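You operate a simulated robot arm through the tools that you are given. There is no shell and no other tool.

You are at the controls of a simulated robot arm. One attempt, no reset.

JOB
Swap the strut on the tilt plate for the black angle bracket, tilted to 10.
Fine: lay the plate flat first; stand the strut on the green mat. Set down upright: silver strut.

Only the result counts: the job must be done as asked and must still hold three seconds after the hand-in. Knocking over, shifting, dropping, spilling or breaking anything else fails it.

ROBOT AND FRAMES
A 7-joint arm with a four-finger gripper, fixed in place. Base frame: the origin is at the foot of the arm, x ahead of it, y to its left, z up; the work surface is at about z = 0.86. Lengths are in m, angles in degrees, forces in N, time in s.
Its first joint turns from -69.0 to 172.0 degrees. Payload 3.67 kg.
The TCP is the grasp point between the finger pads, 0.028 m short of the fingertips. In the tool frame z runs along the fingers and y along their closing line. Largest opening 0.112 m; the body of the gripper starts 0.073 m behind the TCP.
Orientation is that of the tool frame in the base frame, as a unit quaternion [x, y, z, w]. With the fingers straight down and closing along the base's y, the tool's x points along the base's -x, its y along +y and its z along -z.

CONTROLS
- The arm moves only by the tool servo_tool. Its argument "moves" is a list of rows, each an object of numbers (a shift or turn left out is 0, a gripper value left out holds the last): "fingers": the closure, from 0 (fully open) to 1 (shut); "x", "y", "z": the shift along the tool's x, y, z in m; "rx", "ry", "rz": the turn, a rotation vector about the tool's x, y, z in degrees. In form: [{"fingers": .., "x": .., "y": .., "z": .., "rx": .., "ry": .., "rz": ..}, ...]. A call has 1 to 20 rows; each row is the pose to reach, as a shift and turn from the pose commanded when the call began, along the tool's axes at that moment. A row lasts 0.2 s, in which the tool goes at most 0.05 m and 8.6 degrees; a call with a longer step from one row to the next is refused whole, and so is a gripper value outside its range. A pose out of reach is approached as far as the arm can. The call stops where the force on the tool passes 80 N (or 10 N more than at its start, if that is more) or the arm is blocked; 0.2 s more then pass. Each finger halts on what it meets, pressing with about 34 N; the grip force reading is that of the motor and also rises with nothing between the fingers. The clock runs only during rows and for 0.2 s after the last one: add rows that repeat a pose to give the fingers time. It gives the time, the measured TCP pose, the force on the tool (base axes), the opening and the grip force at its end, in the units of the frame above (readings bear some noise), with the torque about the TCP (base axes, N m) and any sound that the robot's microphone picked up.
- Cameras (640 x 400 px; columns grow to the right, rows downward): "scene" is fixed at [0.399, 0.5158, 1.6326]; the picture's right is [-0.96, -0.27, 0.00], its down [-0.16, 0.58, -0.80] and it looks along [0.22, -0.77, -0.60] (base axes); focal length 364 px, centre (320, 200). "wrist" rides on the gripper at [0.06, -0.018, -0.104] in the tool frame; the picture's right is [0.29, 0.96, 0.00], its down [-0.80, 0.24, -0.55] and it looks along [-0.53, 0.16, 0.83] (tool axes); focal length 234 px, centre (320, 200). There is no depth. A picture from a camera that has moved, and an enlarged one, comes with that camera's place and axes in the base frame and with its lens. The place of the scene camera against the robot may be out by one fixed shift of up to 0.025 m in any direction.
- capture(camera): a new picture of that camera. It takes no simulated time.
- move_column(by): slides the trunk up (or, below 0, down) by that many m; the arm rides with it, the base frame stays. It gives what a move gives, with no picture.
- inspect(camera, box): a new picture of the part [left, top, right, bottom] of that camera's present view, enlarged. It takes no simulated time.
- sign_off(): hands the job in; it is judged then, once.

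Nothing tells you positions but the pictures and the camera data. Unless the task says otherwise, let go and move clear before handing in.

The tools are called after "Request:" as name(argument=value, ...) on one line, values as JSON. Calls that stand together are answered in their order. servo_tool: Moves the arm, as the interface text tells. Its arguments: {"type":"object","properties":{"moves":{"type":"array","items":{"type":"object","properties":{"fingers":{"type":"number"},"x":{"type":"number"},"y":{"type":"number"},"z":{"type":"number"},"rx":{"type":"number"},"ry":{"type":"number"},"rz":{"type":"number"}}}}},"required":["moves"]} The other tools are called the same way: move_column (by) slides the trunk up or down; capture (camera) takes a picture; inspect (camera, box) takes an enlarged picture of a part of a camera's view; sign_off () hands the job in.

At the start:

```text
time_s: 0.0
eef_pos: [0.5821, -0.6623, 1.1618]
ee_rot: [0.0, 1.0, 0.001, -0.001]
force: [-0.2, 0.0, -0.6]
wrist_torque: [0.0, 0.01, 0.02]
width: 0.1118
gripper_force: 0.1
trunk travel left (down, up): [-0.55, 0.29]
```

scene: 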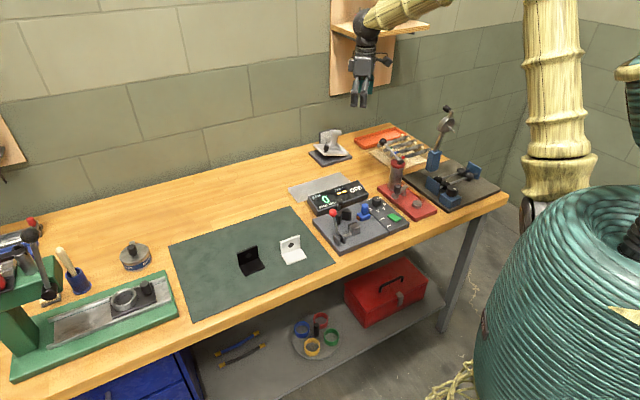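
wrist: 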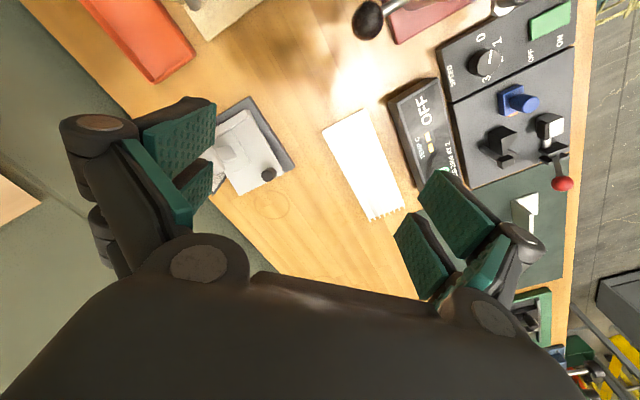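

I see a bench with a tilt plate near the wall, holding a silver part, and a green mat with a black and a white angle bracket on it. I'll look closer at each before moving.

Request:
inspect(camera="scene", box=[290, 110, 370, 180])

Request:
inspect(camera="scene", box=[210, 210, 340, 300])

Request:
inspect(camera="scene", box=[290, 160, 420, 260])

Request:
inspect(camera="wrist", box=[180, 80, 320, 220])

```text
5.71 times, centred on (330, 145) of scene
camera zoom: at [0.399, 0.5158, 1.6326], right [-0.96, -0.27, 0.0], down [-0.16, 0.58, -0.8], along [0.22, -0.77, -0.6], focal length 2081 px, centre (263, 514)
```

zoom: 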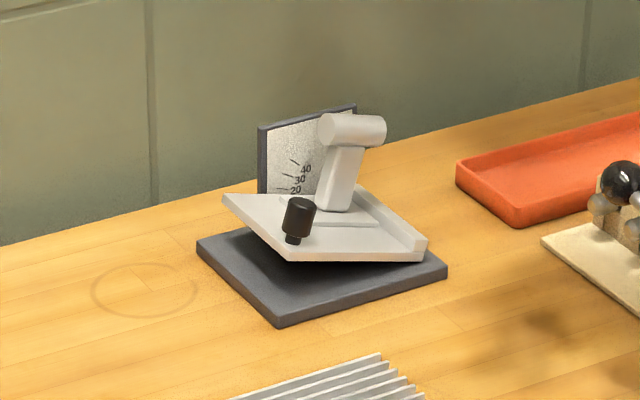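

```text
4.44 times, centred on (275, 255) of scene
camera zoom: at [0.399, 0.5158, 1.6326], right [-0.96, -0.27, 0.0], down [-0.16, 0.58, -0.8], along [0.22, -0.77, -0.6], focal length 1619 px, centre (520, -44)
```

zoom: 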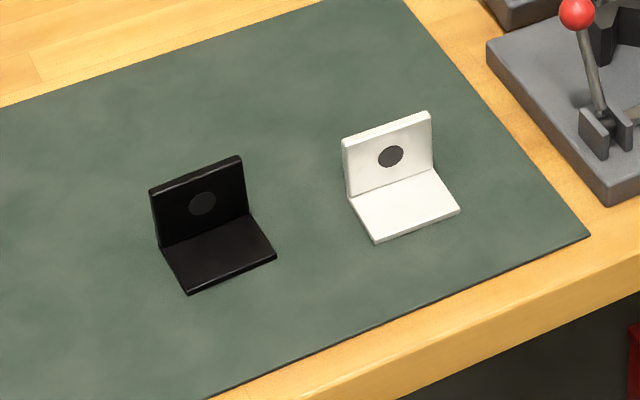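

```text
4.00 times, centred on (355, 210) of scene
camera zoom: at [0.399, 0.5158, 1.6326], right [-0.96, -0.27, 0.0], down [-0.16, 0.58, -0.8], along [0.22, -0.77, -0.6], focal length 1457 px, centre (180, 160)
```

zoom: 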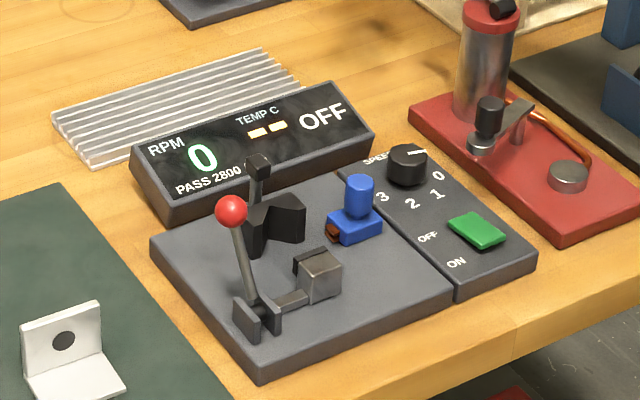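

```text
2.86 times, centred on (250, 150) of wrist
camera zoom: at [0.5216, -0.6803, 1.2662], right [-0.29, 0.96, 0.0], down [0.8, 0.24, 0.55], along [0.53, 0.16, -0.83], focal length 669 px, centre (520, 343)
```

zoom: 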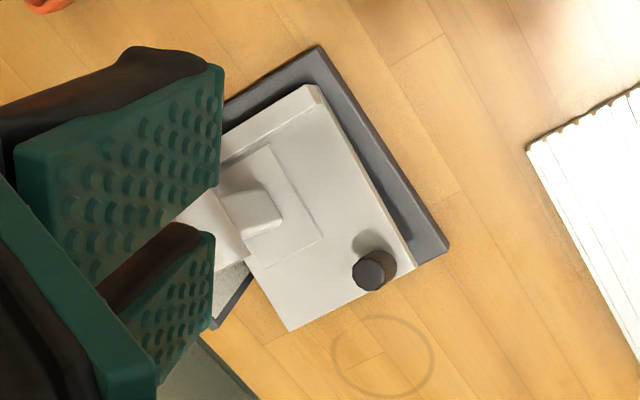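

The tilt plate sits near (0.70, -0.76), tilted, with the T-topped silver strut on it and a black knob on its free corner. I'll move the wrist camera for a clearer view of the plate and its dial.

Request:
servo_tool(moves=[{"x": 0.0175, "y": -0.035}, {"x": 0.035, "y": -0.07}, {"x": 0.0525, "y": -0.105}, {"x": 0.07, "y": -0.14}, {"x": 0.07, "y": -0.14}])

Request:
capture(camera="wrist")

```text
time_s: 1.2
eef_pos: [0.5123, -0.8009, 1.1608]
ee_rot: [0.0, 1.0, 0.0, 0.001]
force: [0.4, -0.5, -0.5]
wrist_torque: [0.01, 0.01, -0.01]
width: 0.1122
gripper_force: 0.1
trunk travel left (down, up): [-0.55, 0.29]
```

```text
taken
camera wrist: at [0.4525, -0.819, 1.2653], right [-0.29, 0.96, 0.0], down [0.8, 0.24, 0.55], along [0.53, 0.16, -0.83], focal length 234 px, centre (320, 200)
```

wrist: 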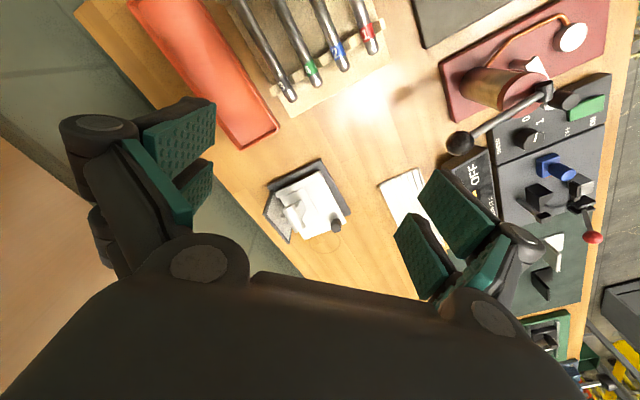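

Request:
inspect(camera="wrist", box=[245, 140, 375, 260])

```text
3.33 times, centred on (310, 200) of wrist
camera zoom: at [0.4525, -0.819, 1.2653], right [-0.29, 0.96, 0.0], down [0.8, 0.24, 0.55], along [0.53, 0.16, -0.83], focal length 781 px, centre (353, 200)
```

zoom: 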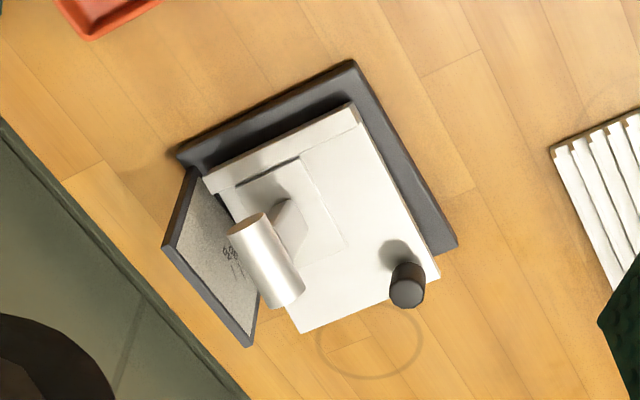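

The base is turned about 45°, with the hinge (lip) edge running radially away from me. The free edge is toward +x+y, and the dial is on the far side facing me. I'll turn the tool 45° so the fingers close along the tangential direction and view the plate from its radial line.

Request:
servo_tool(moves=[{"x": -0.011, "y": 0.03, "rz": 7.5}, {"x": -0.022, "y": 0.06, "rz": 15}, {"x": -0.034, "y": 0.09, "rz": 22.5}, {"x": -0.045, "y": 0.12, "rz": 30}, {"x": -0.057, "y": 0.15, "rz": 37.5}, {"x": -0.068, "y": 0.181, "rz": 45}, {"x": -0.068, "y": 0.181, "rz": 45}])

Request:
capture(camera="wrist")

Request:
inspect(camera="wrist", box=[240, 120, 400, 240])

Request:
capture(camera="scene")

```text
time_s: 2.8
eef_pos: [0.5805, -0.621, 1.1616]
ee_rot: [0.384, 0.923, 0.002, -0.001]
force: [-0.5, -0.4, -0.4]
wrist_torque: [0.06, -0.02, -0.01]
width: 0.1121
gripper_force: 0.1
trunk travel left (down, up): [-0.55, 0.29]
```

```text
taken
camera wrist: at [0.526, -0.5926, 1.2656], right [0.47, 0.88, 0.0], down [0.73, -0.4, 0.55], along [0.49, -0.26, -0.83], focal length 234 px, centre (320, 200)
```

wrist: 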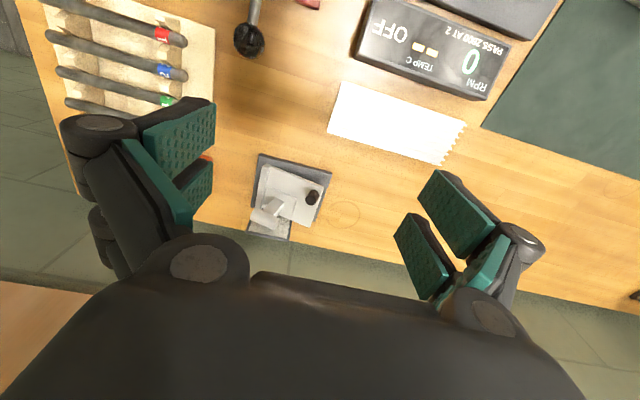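

```text
3.33 times, centred on (320, 180) of wrist
camera zoom: at [0.526, -0.5926, 1.2656], right [0.47, 0.88, 0.0], down [0.73, -0.4, 0.55], along [0.49, -0.26, -0.83], focal length 781 px, centre (320, 267)
```

zoom: 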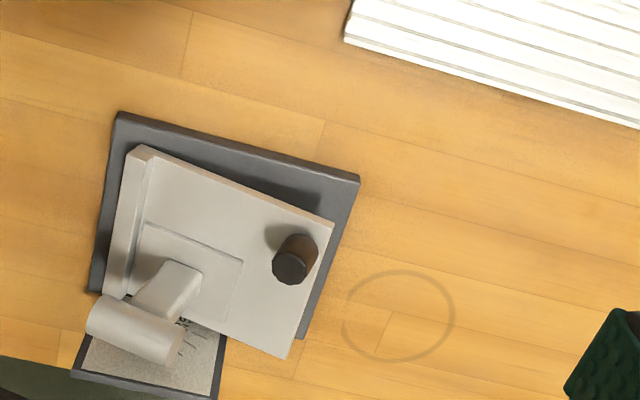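

```text
taken
```

scene: 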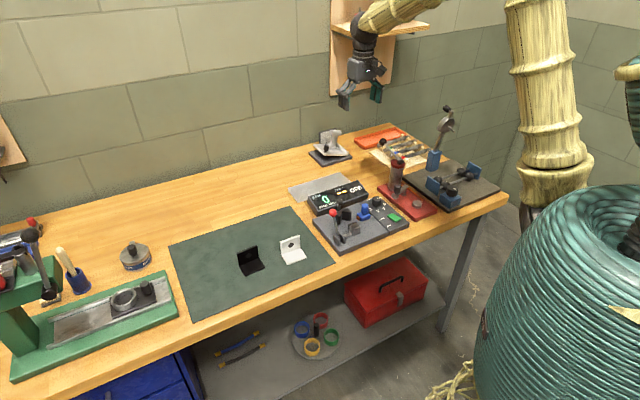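

Two views agree: the base corners are A(0.616,-0.765), B(0.713,-0.670), C(0.701,-0.847) and D(0.794,-0.752), and the knob top is near (0.710,-0.709,0.935). I'll close the fingers and hover over the knob to test reach before pressing the plate flat.

Request:
servo_tool(moves=[{"fingers": 1, "x": -0.03, "y": 0.006, "z": 0.0}, {"x": -0.06, "y": 0.012, "z": 0.02}, {"x": -0.09, "y": 0.018, "z": 0.04}, {"x": -0.12, "y": 0.024, "z": 0.06}, {"x": -0.1537, "y": 0.03, "z": 0.08}, {"x": -0.1537, "y": 0.03, "z": 0.1}, {"x": -0.1537, "y": 0.03, "z": 0.12}, {"x": -0.1537, "y": 0.03, "z": 0.12}])

Request:
capture(camera="wrist")

Request:
inspect(camera="scene", box=[280, 90, 400, 180])

```text
time_s: 4.6
eef_pos: [0.7097, -0.7103, 1.0424]
ee_rot: [0.382, 0.924, 0.0, 0.0]
force: [0.8, 0.6, 0.1]
wrist_torque: [0.01, -0.03, -0.03]
width: 0.0001
gripper_force: 34.5
trunk travel left (down, up): [-0.55, 0.29]
```

```text
taken
camera wrist: at [0.6544, -0.6807, 1.147], right [0.47, 0.88, 0.0], down [0.73, -0.39, 0.55], along [0.49, -0.26, -0.83], focal length 234 px, centre (320, 200)
```

wrist: 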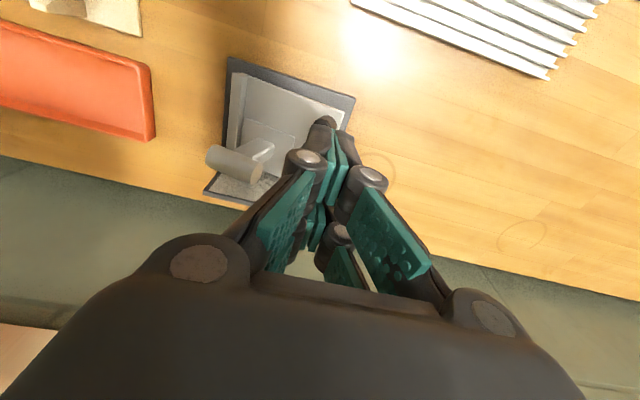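

```text
4.44 times, centred on (340, 135) of scene
camera zoom: at [0.399, 0.5158, 1.6326], right [-0.96, -0.27, 0.0], down [-0.16, 0.58, -0.8], along [0.22, -0.77, -0.6], focal length 1619 px, centre (231, 489)
```

zoom: 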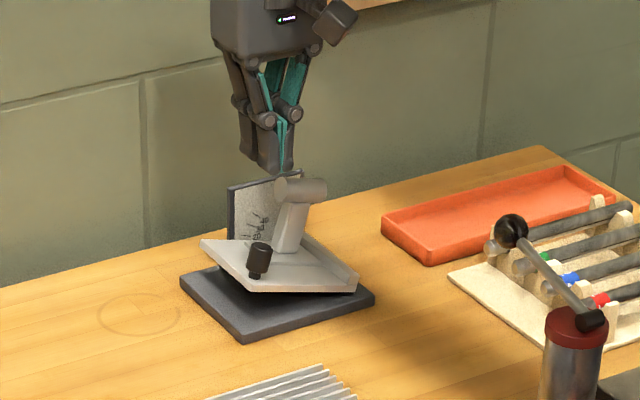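

Reach is fine here. I'll check the alignment between the fingertips and the knob more closely.

Request:
inspect(camera="scene", box=[310, 110, 360, 160])

Request:
inspect(camera="wrist", box=[200, 40, 400, 220])

```text
8.00 times, centred on (335, 135) of scene
camera zoom: at [0.399, 0.5158, 1.6326], right [-0.96, -0.27, 0.0], down [-0.16, 0.58, -0.8], along [0.22, -0.77, -0.6], focal length 2914 px, centre (200, 720)
```

zoom: 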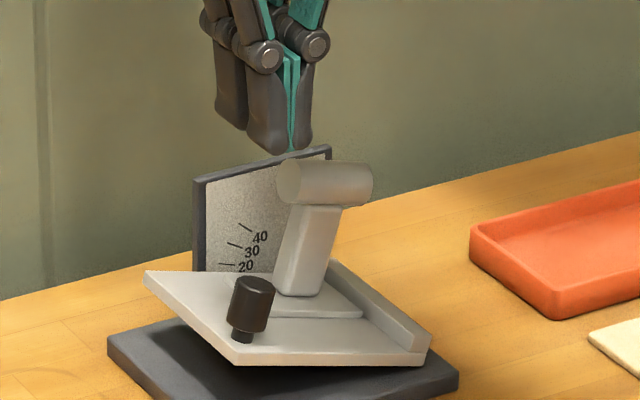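

```text
2.22 times, centred on (300, 130) of wrist
camera zoom: at [0.6544, -0.6807, 1.147], right [0.47, 0.88, 0.0], down [0.73, -0.39, 0.55], along [0.49, -0.26, -0.83], focal length 520 px, centre (364, 356)
```

zoom: 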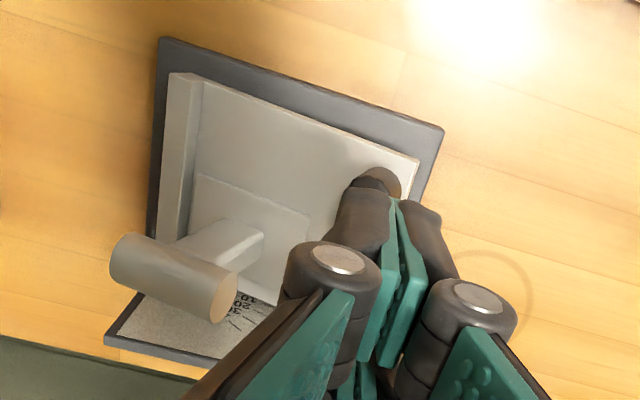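

The offsets come from the fingers looking wider than stated, and the triangulated knob position still holds. I'll descend slowly onto the knob top, following the arc toward the free edge.

Request:
servo_tool(moves=[{"z": 0.02, "y": 0.001}, {"z": 0.04, "y": 0.002}, {"z": 0.06, "y": 0.003}, {"z": 0.07, "y": 0.003}, {"z": 0.076, "y": 0.003}, {"z": 0.08, "y": 0.004}, {"z": 0.084, "y": 0.005}, {"z": 0.088, "y": 0.006}, {"z": 0.092, "y": 0.007}])

Request:
inspect(camera="scene", box=[300, 100, 370, 170])

```text
time_s: 6.6
eef_pos: [0.7129, -0.7023, 0.9499]
ee_rot: [0.382, 0.924, 0.0, -0.001]
force: [0.7, -0.7, 0.5]
wrist_torque: [0.0, -0.01, 0.02]
width: 0.0
gripper_force: 34.2
trunk travel left (down, up): [-0.55, 0.29]
```

```text
5.71 times, centred on (335, 135) of scene
camera zoom: at [0.399, 0.5158, 1.6326], right [-0.96, -0.27, 0.0], down [-0.16, 0.58, -0.8], along [0.22, -0.77, -0.6], focal length 2081 px, centre (234, 571)
```

zoom: 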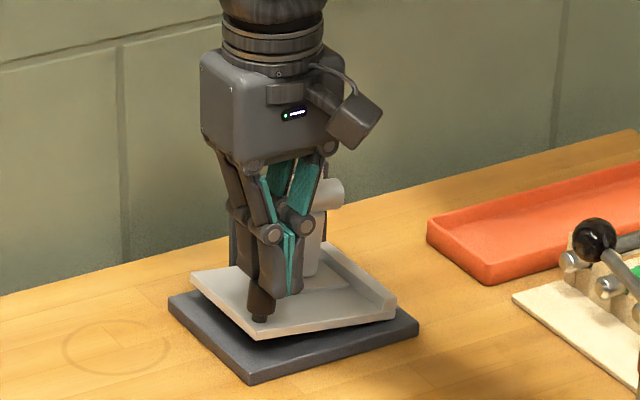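

Request:
inspect(camera="scene", box=[315, 125, 355, 165])

Request:
inspect(camera="wrist", box=[220, 40, 420, 220])

```text
10.00 times, centred on (335, 145) of scene
camera zoom: at [0.399, 0.5158, 1.6326], right [-0.96, -0.27, 0.0], down [-0.16, 0.58, -0.8], along [0.22, -0.77, -0.6], focal length 3642 px, centre (170, 750)
```

zoom: 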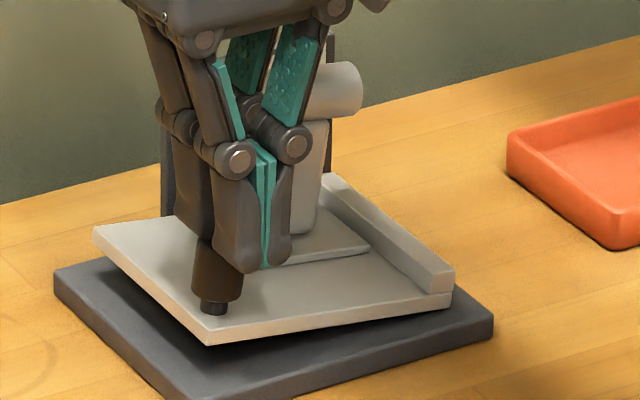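

```text
2.22 times, centred on (320, 130) of wrist
camera zoom: at [0.6581, -0.6736, 1.0544], right [0.47, 0.88, 0.0], down [0.73, -0.39, 0.55], along [0.49, -0.26, -0.83], focal length 520 px, centre (320, 356)
```

zoom: 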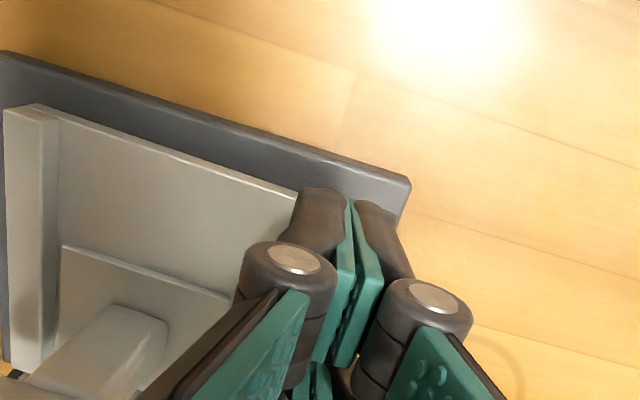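

The plate is already coming down under the fingers with almost no force. I'll keep pressing in small steps.

Request:
servo_tool(moves=[{"z": 0.003, "y": 0.001}, {"z": 0.006, "y": 0.002}, {"z": 0.009, "y": 0.003}, {"z": 0.012, "y": 0.003}, {"z": 0.012, "y": 0.003}])

Request:
inspect(camera="scene", box=[315, 125, 355, 165])

```text
time_s: 7.8
eef_pos: [0.715, -0.7013, 0.9373]
ee_rot: [0.383, 0.924, 0.0, -0.001]
force: [-0.6, -0.6, -0.9]
wrist_torque: [0.0, -0.04, 0.03]
width: 0.0
gripper_force: 34.6
trunk travel left (down, up): [-0.55, 0.29]
```

```text
10.00 times, centred on (335, 145) of scene
camera zoom: at [0.399, 0.5158, 1.6326], right [-0.96, -0.27, 0.0], down [-0.16, 0.58, -0.8], along [0.22, -0.77, -0.6], focal length 3642 px, centre (170, 750)
```

zoom: 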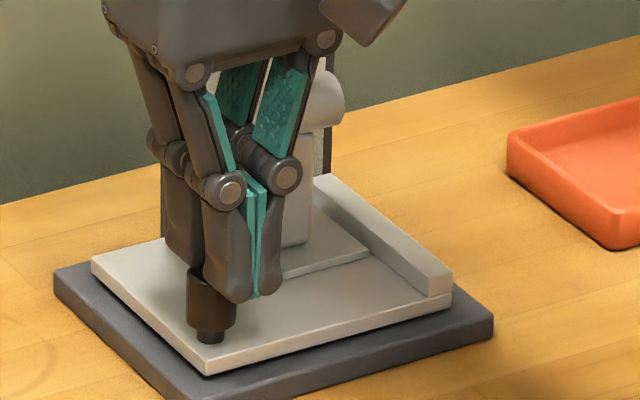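

Request:
servo_tool(moves=[{"z": 0.002}, {"z": 0.004}, {"z": 0.006}, {"z": 0.008}, {"z": 0.008}])

Request:
inspect(camera="scene", box=[315, 125, 355, 165])

```text
time_s: 9.0
eef_pos: [0.7163, -0.7019, 0.9343]
ee_rot: [0.383, 0.924, -0.001, 0.004]
force: [4.9, -15.1, 43.4]
wrist_torque: [-0.2, -0.08, 0.08]
width: 0.006
gripper_force: 36.4
trunk travel left (down, up): [-0.55, 0.29]
```

```text
10.00 times, centred on (335, 145) of scene
camera zoom: at [0.399, 0.5158, 1.6326], right [-0.96, -0.27, 0.0], down [-0.16, 0.58, -0.8], along [0.22, -0.77, -0.6], focal length 3642 px, centre (170, 750)
```

zoom: 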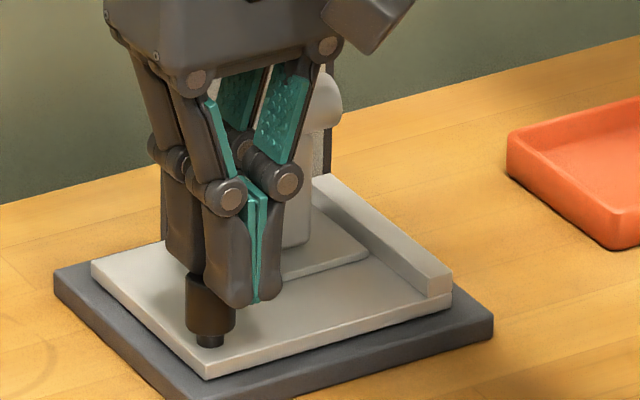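

The plate is against its stop (43 N at the bottom). I'll back off straight up and view it.

Request:
servo_tool(moves=[{"z": -0.004}, {"z": -0.01}, {"z": -0.03}, {"z": -0.06}, {"z": -0.1}, {"z": -0.13}, {"z": -0.16, "x": 0.03}, {"z": -0.19, "x": 0.08}, {"z": -0.21, "x": 0.12}, {"z": -0.21, "x": 0.12}])

Request:
inspect(camera="scene", box=[305, 115, 365, 165])

Request:
capture(camera="wrist")

```text
refused: row 8 steps farther than a row can; nothing moved
```

```text
8.00 times, centred on (335, 140) of scene
camera zoom: at [0.399, 0.5158, 1.6326], right [-0.96, -0.27, 0.0], down [-0.16, 0.58, -0.8], along [0.22, -0.77, -0.6], focal length 2914 px, centre (200, 680)
```

zoom: 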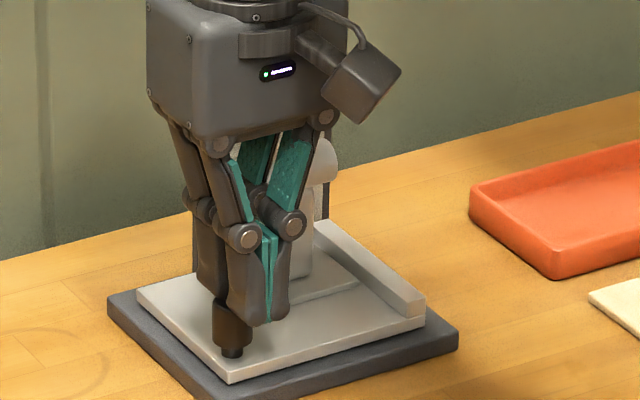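

```text
taken
camera wrist: at [0.6602, -0.6711, 1.0392], right [0.47, 0.88, 0.0], down [0.73, -0.39, 0.56], along [0.49, -0.27, -0.83], focal length 234 px, centre (320, 200)
```

wrist: 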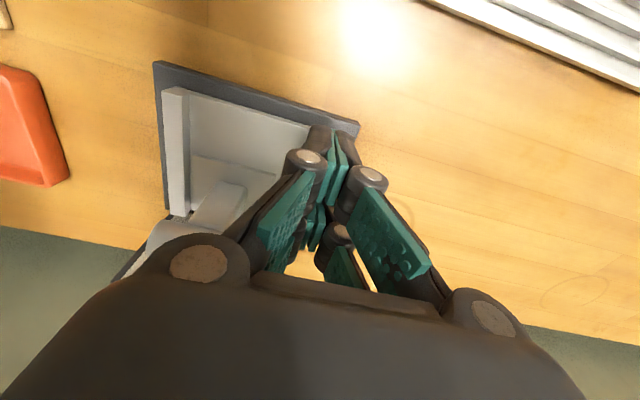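

One step was too long, so I'll retry the retreat with smaller ones.

Request:
servo_tool(moves=[{"z": -0.004}, {"z": -0.01}, {"z": -0.03}, {"z": -0.06}, {"z": -0.1}, {"z": -0.13}, {"z": -0.16, "x": 0.03}, {"z": -0.18, "x": 0.07}, {"z": -0.2, "x": 0.11}, {"z": -0.21, "x": 0.13}, {"z": -0.21, "x": 0.13}])

Request:
inspect(camera="scene", box=[305, 115, 365, 165])

Request:
capture(camera="wrist")

```text
time_s: 11.4
eef_pos: [0.6225, -0.6091, 1.1378]
ee_rot: [0.383, 0.924, 0.001, 0.0]
force: [0.1, -0.6, 0.2]
wrist_torque: [0.01, 0.01, -0.02]
width: 0.0
gripper_force: 35.9
trunk travel left (down, up): [-0.55, 0.29]
```

```text
8.00 times, centred on (335, 140) of scene
camera zoom: at [0.399, 0.5158, 1.6326], right [-0.96, -0.27, 0.0], down [-0.16, 0.58, -0.8], along [0.22, -0.77, -0.6], focal length 2914 px, centre (200, 680)
```

zoom: 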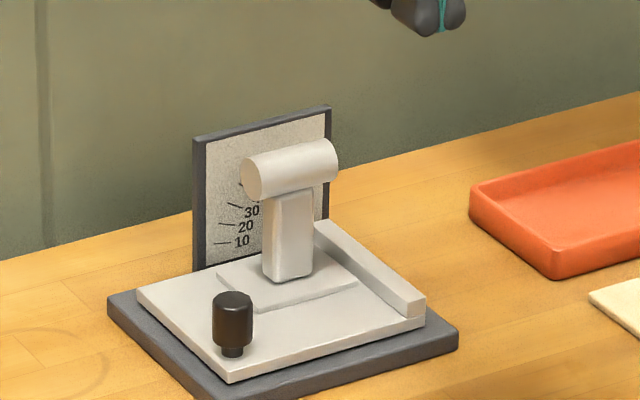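

```text
taken
camera wrist: at [0.5673, -0.5796, 1.2421], right [0.47, 0.88, 0.0], down [0.73, -0.39, 0.55], along [0.49, -0.26, -0.83], focal length 234 px, centre (320, 200)
```

wrist: 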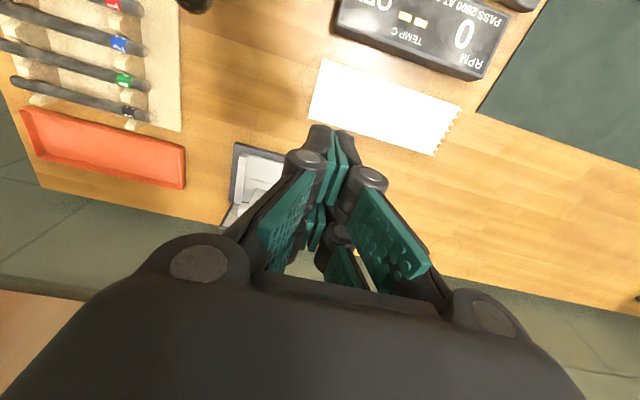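

The plate is flat and the strut stands upright with the dial readable. I'll open the fingers and take two wrist views to triangulate the strut.

Request:
servo_tool(moves=[{"fingers": 0, "x": 0.01, "y": -0.03, "z": 0.0}, {"x": 0.02, "y": -0.06, "z": 0.0}, {"x": 0.02, "y": -0.09}, {"x": 0.02, "y": -0.09}, {"x": 0.02, "y": -0.09}])

Request:
inspect(camera="wrist", box=[240, 120, 400, 240])

Request:
servo_tool(moves=[{"x": 0.04, "y": 0.03}, {"x": 0.06, "y": 0.06}, {"x": 0.06, "y": 0.08}, {"x": 0.06, "y": 0.08}])

Request:
capture(camera="wrist")

```text
time_s: 12.6
eef_pos: [0.5416, -0.6595, 1.1407]
ee_rot: [0.383, 0.924, 0.0, 0.001]
force: [-0.1, -0.2, -0.6]
wrist_torque: [0.02, -0.03, -0.04]
width: 0.1119
gripper_force: 0.1
trunk travel left (down, up): [-0.55, 0.29]
```

```text
3.33 times, centred on (320, 180) of wrist
camera zoom: at [0.4872, -0.6302, 1.2443], right [0.47, 0.88, 0.0], down [0.73, -0.39, 0.55], along [0.49, -0.26, -0.83], focal length 781 px, centre (320, 267)
```

zoom: 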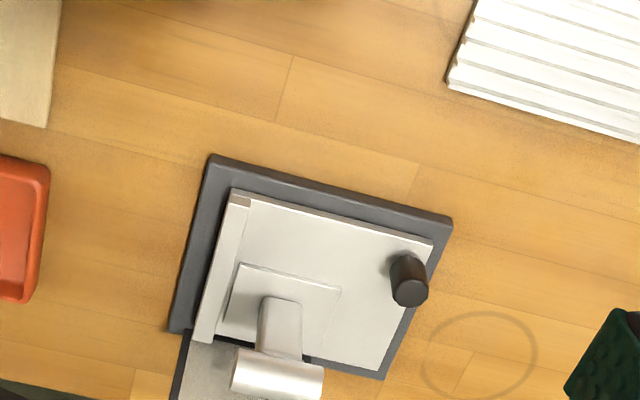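

```text
time_s: 13.6
eef_pos: [0.5577, -0.5612, 1.1373]
ee_rot: [0.383, 0.924, 0.0, 0.001]
force: [0.4, -0.5, 0.1]
wrist_torque: [0.01, 0.02, 0.01]
width: 0.1118
gripper_force: 0.0
trunk travel left (down, up): [-0.55, 0.29]
```

```text
taken
camera wrist: at [0.5022, -0.5314, 1.2423], right [0.47, 0.88, 0.0], down [0.73, -0.39, 0.55], along [0.49, -0.26, -0.83], focal length 234 px, centre (320, 200)
```

wrist: 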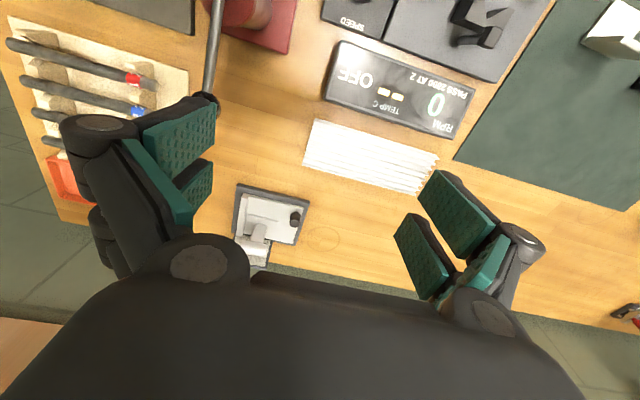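

Request:
inspect(camera="wrist", box=[210, 170, 330, 275])

Request:
inspect(camera="scene", box=[315, 120, 355, 160])

```text
3.81 times, centred on (270, 222) of wrist
camera zoom: at [0.5022, -0.5314, 1.2423], right [0.47, 0.88, 0.0], down [0.73, -0.39, 0.55], along [0.49, -0.26, -0.83], focal length 892 px, centre (510, 114)
```

zoom: 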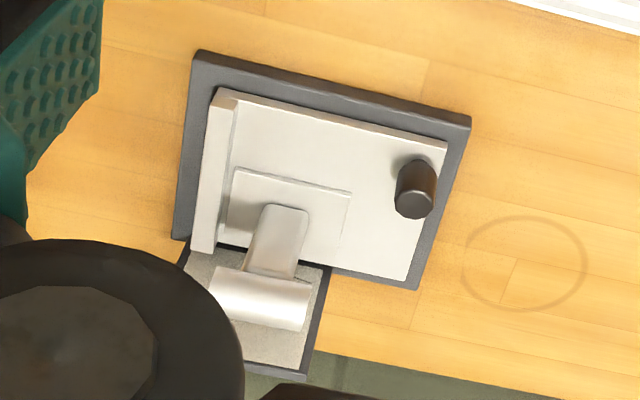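

```text
10.00 times, centred on (335, 140) of scene
camera zoom: at [0.399, 0.5158, 1.6326], right [-0.96, -0.27, 0.0], down [-0.16, 0.58, -0.8], along [0.22, -0.77, -0.6], focal length 3642 px, centre (170, 800)
```

zoom: 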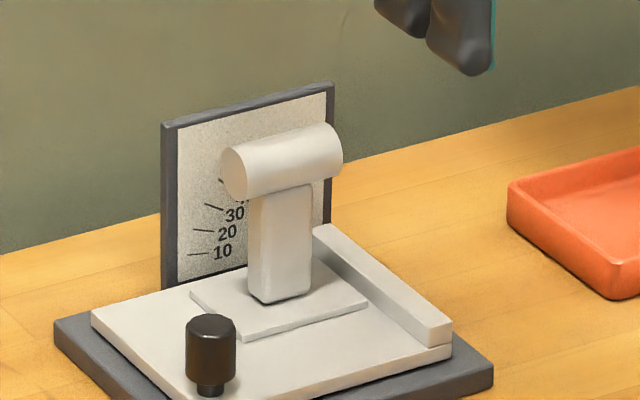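

The strut axis comes out at about (0.713,-0.777), with its cross-cylinder at z≈0.94 lying along the tangential direction. I'll hover over it with the fingers partly open and check that the reach holds.

Request:
servo_tool(moves=[{"fingers": 0.25, "x": -0.044, "y": -0.007}, {"x": -0.088, "y": -0.014}, {"x": -0.132, "y": -0.021, "z": 0.02}, {"x": -0.176, "y": -0.028, "z": 0.04}, {"x": -0.22, "y": -0.036, "z": 0.06}, {"x": -0.2625, "y": -0.0426, "z": 0.08}, {"x": -0.2625, "y": -0.0426, "z": 0.1}, {"x": -0.2625, "y": -0.0426, "z": 0.1}])

Request:
capture(camera="wrist")

Request:
inspect(camera="scene", box=[300, 80, 380, 160])

```text
time_s: 15.4
eef_pos: [0.7133, -0.7724, 1.0407]
ee_rot: [0.382, 0.924, -0.001, 0.0]
force: [0.1, 0.2, 1.1]
wrist_torque: [-0.04, 0.03, 0.01]
width: 0.0842
gripper_force: 0.1
trunk travel left (down, up): [-0.55, 0.29]
```

```text
taken
camera wrist: at [0.6589, -0.7431, 1.1456], right [0.47, 0.88, 0.0], down [0.73, -0.39, 0.56], along [0.49, -0.26, -0.83], focal length 234 px, centre (320, 200)
```

wrist: 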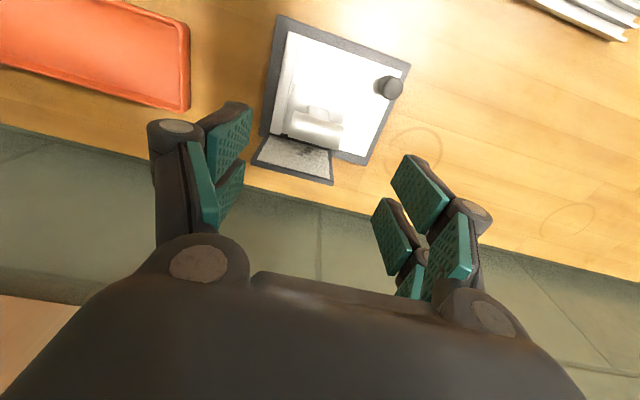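

```text
5.00 times, centred on (340, 120) of scene
camera zoom: at [0.399, 0.5158, 1.6326], right [-0.96, -0.27, 0.0], down [-0.16, 0.58, -0.8], along [0.22, -0.77, -0.6], focal length 1821 px, centre (220, 600)
```

zoom: 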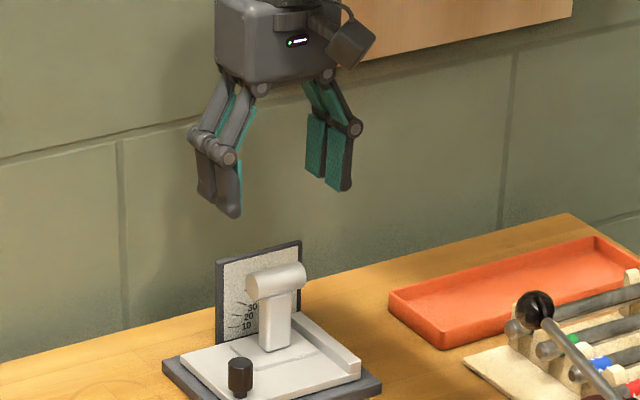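

Reach is good and the projected cylinder position matches the picture. I'll descend so the pads straddle the cylinder's ends.

Request:
servo_tool(moves=[{"z": 0.03, "x": -0.002, "y": -0.003}, {"z": 0.06, "x": -0.002, "y": -0.003}, {"z": 0.08, "x": -0.002, "y": -0.003}, {"z": 0.095, "x": -0.002, "y": -0.003}, {"z": 0.102, "x": -0.002, "y": -0.003}, {"z": 0.102, "x": -0.002, "y": -0.003}])

Request:
inspect(camera="scene", box=[310, 100, 370, 160])

Request:
capture(camera="wrist")

```text
time_s: 16.8
eef_pos: [0.7154, -0.7794, 0.938]
ee_rot: [0.383, 0.924, 0.001, 0.0]
force: [0.4, -0.7, -1.0]
wrist_torque: [0.01, -0.01, 0.03]
width: 0.0841
gripper_force: 0.0
trunk travel left (down, up): [-0.55, 0.29]
```

```text
6.67 times, centred on (340, 130) of scene
camera zoom: at [0.399, 0.5158, 1.6326], right [-0.96, -0.27, 0.0], down [-0.16, 0.58, -0.8], along [0.22, -0.77, -0.6], focal length 2428 px, centre (187, 667)
```

zoom: 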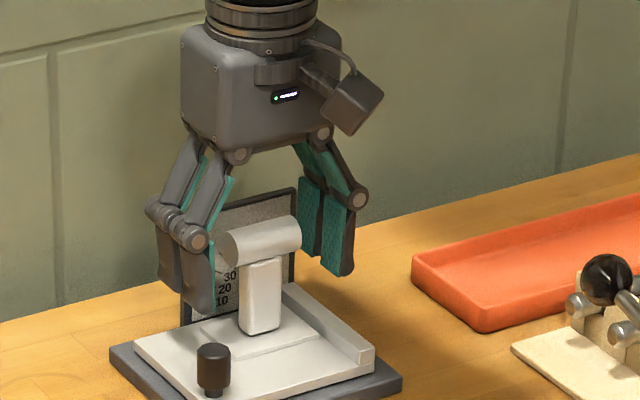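

```text
taken
camera wrist: at [0.6609, -0.7508, 1.042], right [0.47, 0.88, 0.0], down [0.73, -0.39, 0.55], along [0.49, -0.26, -0.83], focal length 234 px, centre (320, 200)
```

wrist: 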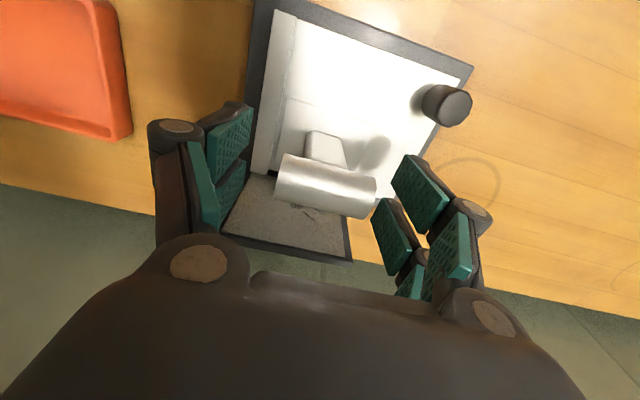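

The cylinder sits centred between the pads, so I'll close on its ends.

Request:
servo_tool(moves=[{"fingers": 0.4, "y": 0.002}, {"fingers": 0.5, "y": 0.002}, {"fingers": 0.6, "y": 0.002}, {"fingers": 1, "y": 0.002}, {"fingers": 1, "y": 0.002}, {"fingers": 1, "y": 0.002}])

Request:
inspect(camera="scene", box=[310, 100, 370, 160])

Request:
capture(camera="wrist")

```text
time_s: 18.2
eef_pos: [0.7175, -0.778, 0.9383]
ee_rot: [0.382, 0.924, 0.001, -0.001]
force: [0.1, -0.2, 0.0]
wrist_torque: [0.03, 0.01, 0.02]
width: 0.0417
gripper_force: 33.7
trunk travel left (down, up): [-0.55, 0.29]
```

```text
6.67 times, centred on (340, 130) of scene
camera zoom: at [0.399, 0.5158, 1.6326], right [-0.96, -0.27, 0.0], down [-0.16, 0.58, -0.8], along [0.22, -0.77, -0.6], focal length 2428 px, centre (187, 667)
```

zoom: 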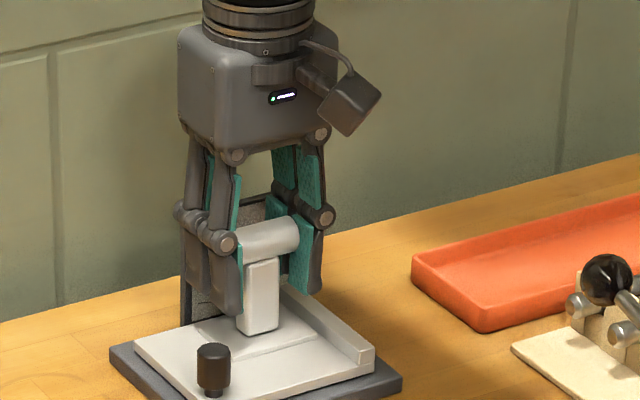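

```text
taken
camera wrist: at [0.6622, -0.7494, 1.0421], right [0.47, 0.88, 0.0], down [0.73, -0.39, 0.55], along [0.49, -0.26, -0.83], focal length 234 px, centre (320, 200)
```

wrist: 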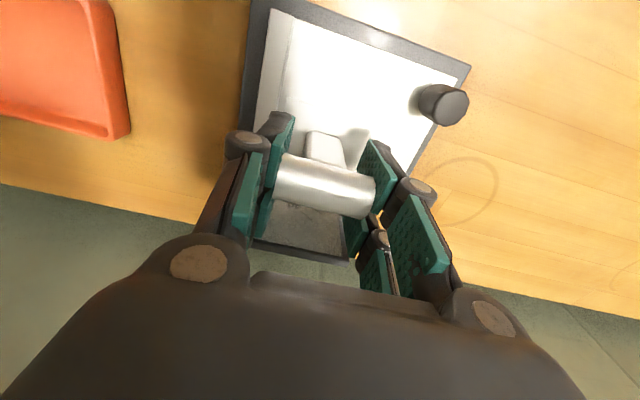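

Gripped at 42 mm. I'll lift a little and check whether the plate comes along or the strut moves freely.

Request:
servo_tool(moves=[{"z": -0.005}, {"z": -0.01}, {"z": -0.02}, {"z": -0.03}, {"z": -0.03}])

Request:
inspect(camera="scene", box=[310, 100, 370, 160])

```text
time_s: 19.4
eef_pos: [0.7161, -0.777, 0.9673]
ee_rot: [0.383, 0.924, 0.0, -0.001]
force: [-1.0, 0.4, -1.6]
wrist_torque: [0.01, 0.01, 0.02]
width: 0.0419
gripper_force: 34.3
trunk travel left (down, up): [-0.55, 0.29]
```

```text
6.67 times, centred on (340, 130) of scene
camera zoom: at [0.399, 0.5158, 1.6326], right [-0.96, -0.27, 0.0], down [-0.16, 0.58, -0.8], along [0.22, -0.77, -0.6], focal length 2428 px, centre (187, 667)
```

zoom: 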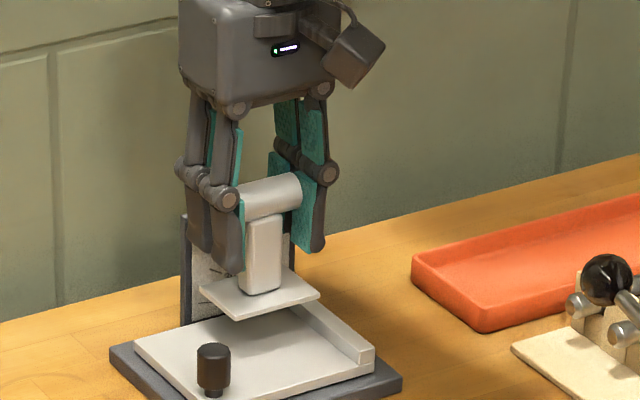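

The strut came off cleanly and hangs upright. I'll raise it clear of the dial, then carry it toward the far-edge region of the mat.

Request:
servo_tool(moves=[{"z": -0.02}, {"z": -0.045}, {"z": -0.07}, {"z": -0.095, "x": 0.01}, {"z": -0.115, "x": 0.025}, {"z": -0.135, "x": 0.045}, {"z": -0.15, "x": 0.065, "y": 0.015}, {"z": -0.16, "x": 0.08, "y": 0.035}, {"z": -0.16, "x": 0.095, "y": 0.065}, {"z": -0.16, "x": 0.11, "y": 0.095}, {"z": -0.16, "x": 0.125, "y": 0.125}, {"z": -0.16, "x": 0.14, "y": 0.155}, {"z": -0.16, "x": 0.155, "y": 0.185}, {"z": -0.16, "x": 0.17, "y": 0.215}, {"z": -0.16, "x": 0.185, "y": 0.245}, {"z": -0.16, "x": 0.2, "y": 0.275}, {"z": -0.16, "x": 0.22, "y": 0.305}, {"z": -0.16, "x": 0.24, "y": 0.33}, {"z": -0.16, "x": 0.25, "y": 0.34}, {"z": -0.16, "x": 0.25, "y": 0.34}])

Request:
capture(camera="wrist")

Request:
capture(camera="scene")

```text
time_s: 23.6
eef_pos: [0.7807, -0.3585, 1.1287]
ee_rot: [0.383, 0.924, 0.0, -0.001]
force: [-0.2, 0.5, -0.3]
wrist_torque: [0.02, -0.04, 0.02]
width: 0.0421
gripper_force: 34.6
trunk travel left (down, up): [-0.55, 0.29]
```

```text
taken
camera wrist: at [0.7263, -0.33, 1.232], right [0.47, 0.88, 0.0], down [0.73, -0.39, 0.55], along [0.49, -0.26, -0.83], focal length 234 px, centre (320, 200)
```

wrist: 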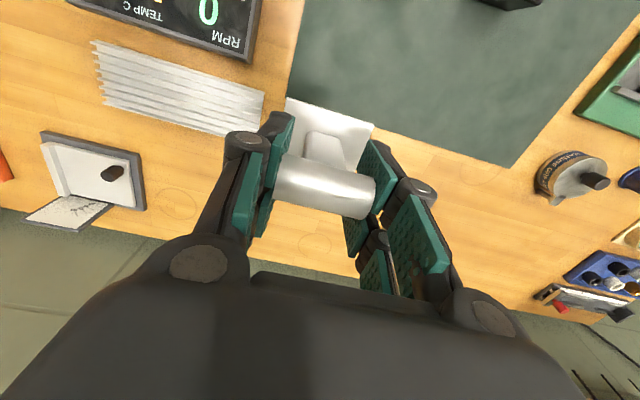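

```text
taken
```

scene: 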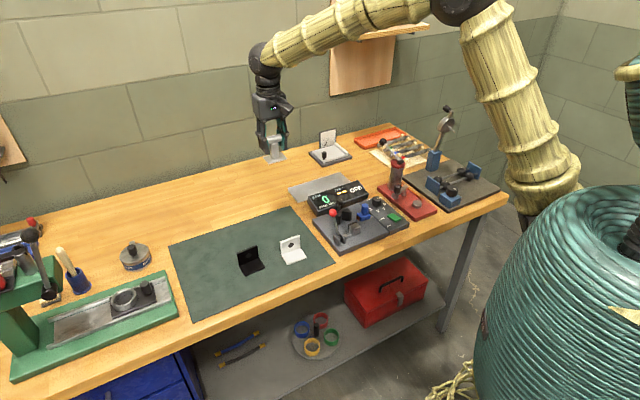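

The mat's far edge runs from about (0.755,-0.402) to (1.04,-0.12). I'll place the strut near (0.80,-0.274), well clear of both brackets, and move above that point to verify.

Request:
servo_tool(moves=[{"x": 0.015, "y": 0.025}, {"x": 0.03, "y": 0.05}, {"x": 0.047, "y": 0.0727}, {"x": 0.047, "y": 0.0727, "z": 0.03}, {"x": 0.047, "y": 0.0727, "z": 0.07}, {"x": 0.047, "y": 0.0727, "z": 0.1}, {"x": 0.047, "y": 0.0727, "z": 0.13}, {"x": 0.047, "y": 0.0727, "z": 0.14}, {"x": 0.047, "y": 0.0727, "z": 0.14}])

Request:
capture(camera="wrist")

Request:
inspect(camera="scene", box=[160, 130, 340, 290])

```text
time_s: 25.6
eef_pos: [0.7966, -0.2758, 0.9885]
ee_rot: [0.383, 0.924, 0.001, 0.0]
force: [-0.2, -0.4, -0.5]
wrist_torque: [-0.03, 0.0, 0.0]
width: 0.0419
gripper_force: 33.9
trunk travel left (down, up): [-0.55, 0.29]
```

```text
taken
camera wrist: at [0.7426, -0.2466, 1.0928], right [0.47, 0.88, 0.0], down [0.73, -0.39, 0.55], along [0.49, -0.26, -0.83], focal length 234 px, centre (320, 200)
```

wrist: 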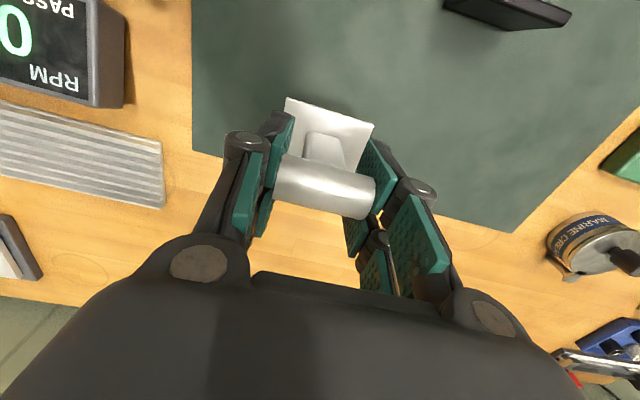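

```text
2.50 times, centred on (250, 210) of scene
camera zoom: at [0.399, 0.5158, 1.6326], right [-0.96, -0.27, 0.0], down [-0.16, 0.58, -0.8], along [0.22, -0.77, -0.6], focal length 910 px, centre (495, 175)
```

zoom: 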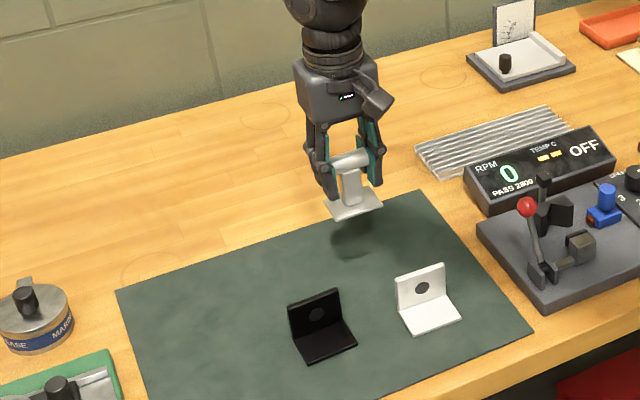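

The strut's foot will be about 35 mm inside the mat's edge and clear of both brackets. I'll lower it carefully until it touches.

Request:
servo_tool(moves=[{"z": 0.02}, {"z": 0.04}, {"z": 0.055}, {"z": 0.06}, {"z": 0.063}, {"z": 0.063}])

Request:
inspect(camera="scene", box=[230, 150, 300, 230])

```text
time_s: 27.0
eef_pos: [0.7988, -0.2749, 0.9259]
ee_rot: [0.382, 0.924, 0.0, 0.0]
force: [0.5, 0.3, -1.5]
wrist_torque: [-0.02, -0.03, -0.01]
width: 0.042
gripper_force: 34.3
trunk travel left (down, up): [-0.55, 0.29]
```

```text
5.00 times, centred on (265, 190) of scene
camera zoom: at [0.399, 0.5158, 1.6326], right [-0.96, -0.27, 0.0], down [-0.16, 0.58, -0.8], along [0.22, -0.77, -0.6], focal length 1821 px, centre (595, 250)
```

zoom: 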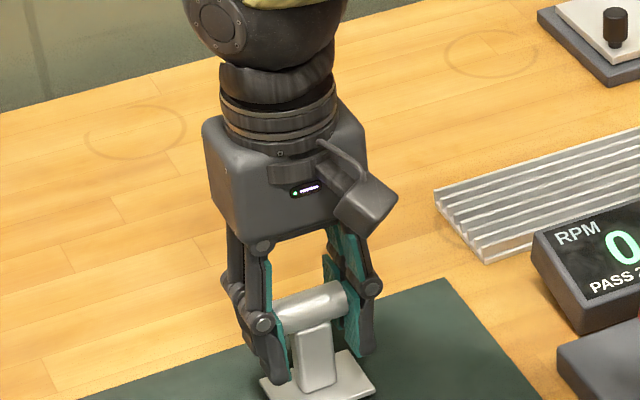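

Request:
servo_tool(moves=[{"z": 0.002}, {"z": 0.004}, {"z": 0.006}, {"z": 0.006}])

Request:
inspect(camera="scene", box=[235, 190, 305, 250])

```text
time_s: 28.0
eef_pos: [0.7984, -0.2759, 0.9201]
ee_rot: [0.382, 0.924, 0.0, -0.001]
force: [1.8, 1.7, 3.1]
wrist_torque: [0.17, -0.03, -0.07]
width: 0.042
gripper_force: 33.9
trunk travel left (down, up): [-0.55, 0.29]
```

```text
6.67 times, centred on (270, 220) of scene
camera zoom: at [0.399, 0.5158, 1.6326], right [-0.96, -0.27, 0.0], down [-0.16, 0.58, -0.8], along [0.22, -0.77, -0.6], focal length 2428 px, centre (653, 67)
```

zoom: 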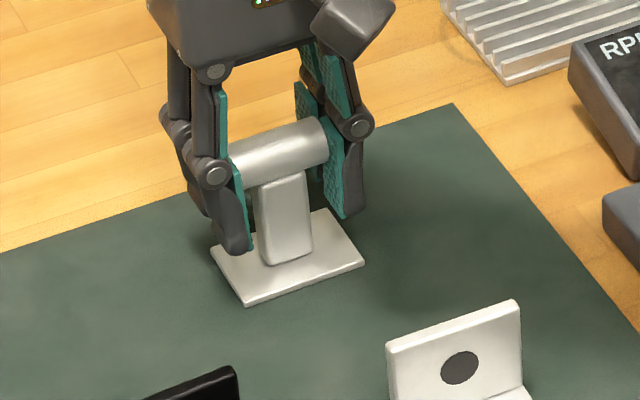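

It has just touched the mat. I'll seat it by another millimetre, open slowly, and back straight up.

Request:
servo_tool(moves=[{"z": 0.001}, {"z": 0.001, "fingers": 0.6}, {"z": 0.001, "fingers": 0.55}, {"z": 0.001, "fingers": 0.45}, {"z": 0.001, "fingers": 0.35}, {"z": 0.001, "fingers": 0.35}])

Request:
inspect(camera="scene", box=[235, 190, 305, 250])

Request:
capture(camera="wrist")

```text
time_s: 29.4
eef_pos: [0.7989, -0.2766, 0.9187]
ee_rot: [0.383, 0.924, 0.0, 0.0]
force: [0.9, -0.2, 0.5]
wrist_torque: [-0.02, 0.0, -0.04]
width: 0.0732
gripper_force: 0.1
trunk travel left (down, up): [-0.55, 0.29]
```

```text
6.67 times, centred on (270, 220) of scene
camera zoom: at [0.399, 0.5158, 1.6326], right [-0.96, -0.27, 0.0], down [-0.16, 0.58, -0.8], along [0.22, -0.77, -0.6], focal length 2428 px, centre (653, 67)
```

zoom: 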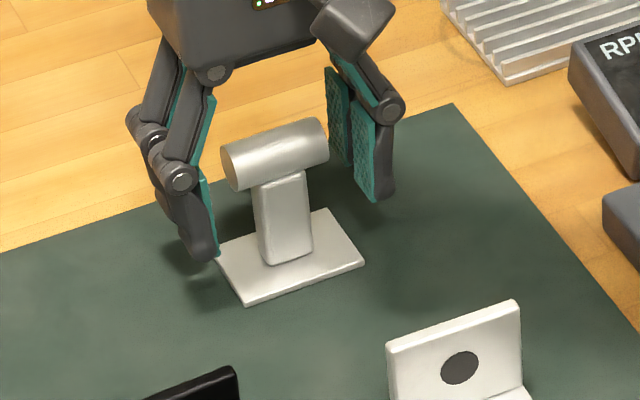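

```text
taken
camera wrist: at [0.7436, -0.2472, 1.0223], right [0.47, 0.88, 0.0], down [0.73, -0.39, 0.55], along [0.49, -0.26, -0.83], focal length 234 px, centre (320, 200)
```

wrist: 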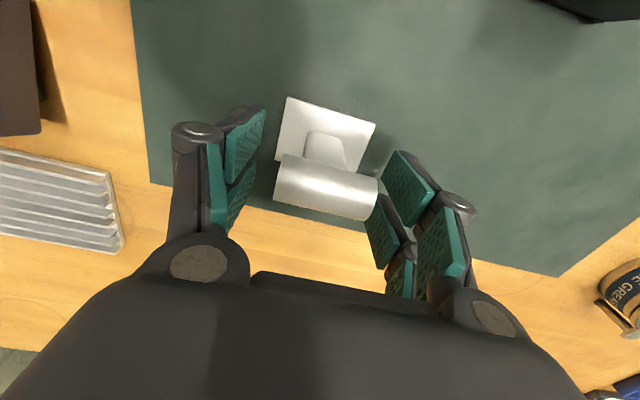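

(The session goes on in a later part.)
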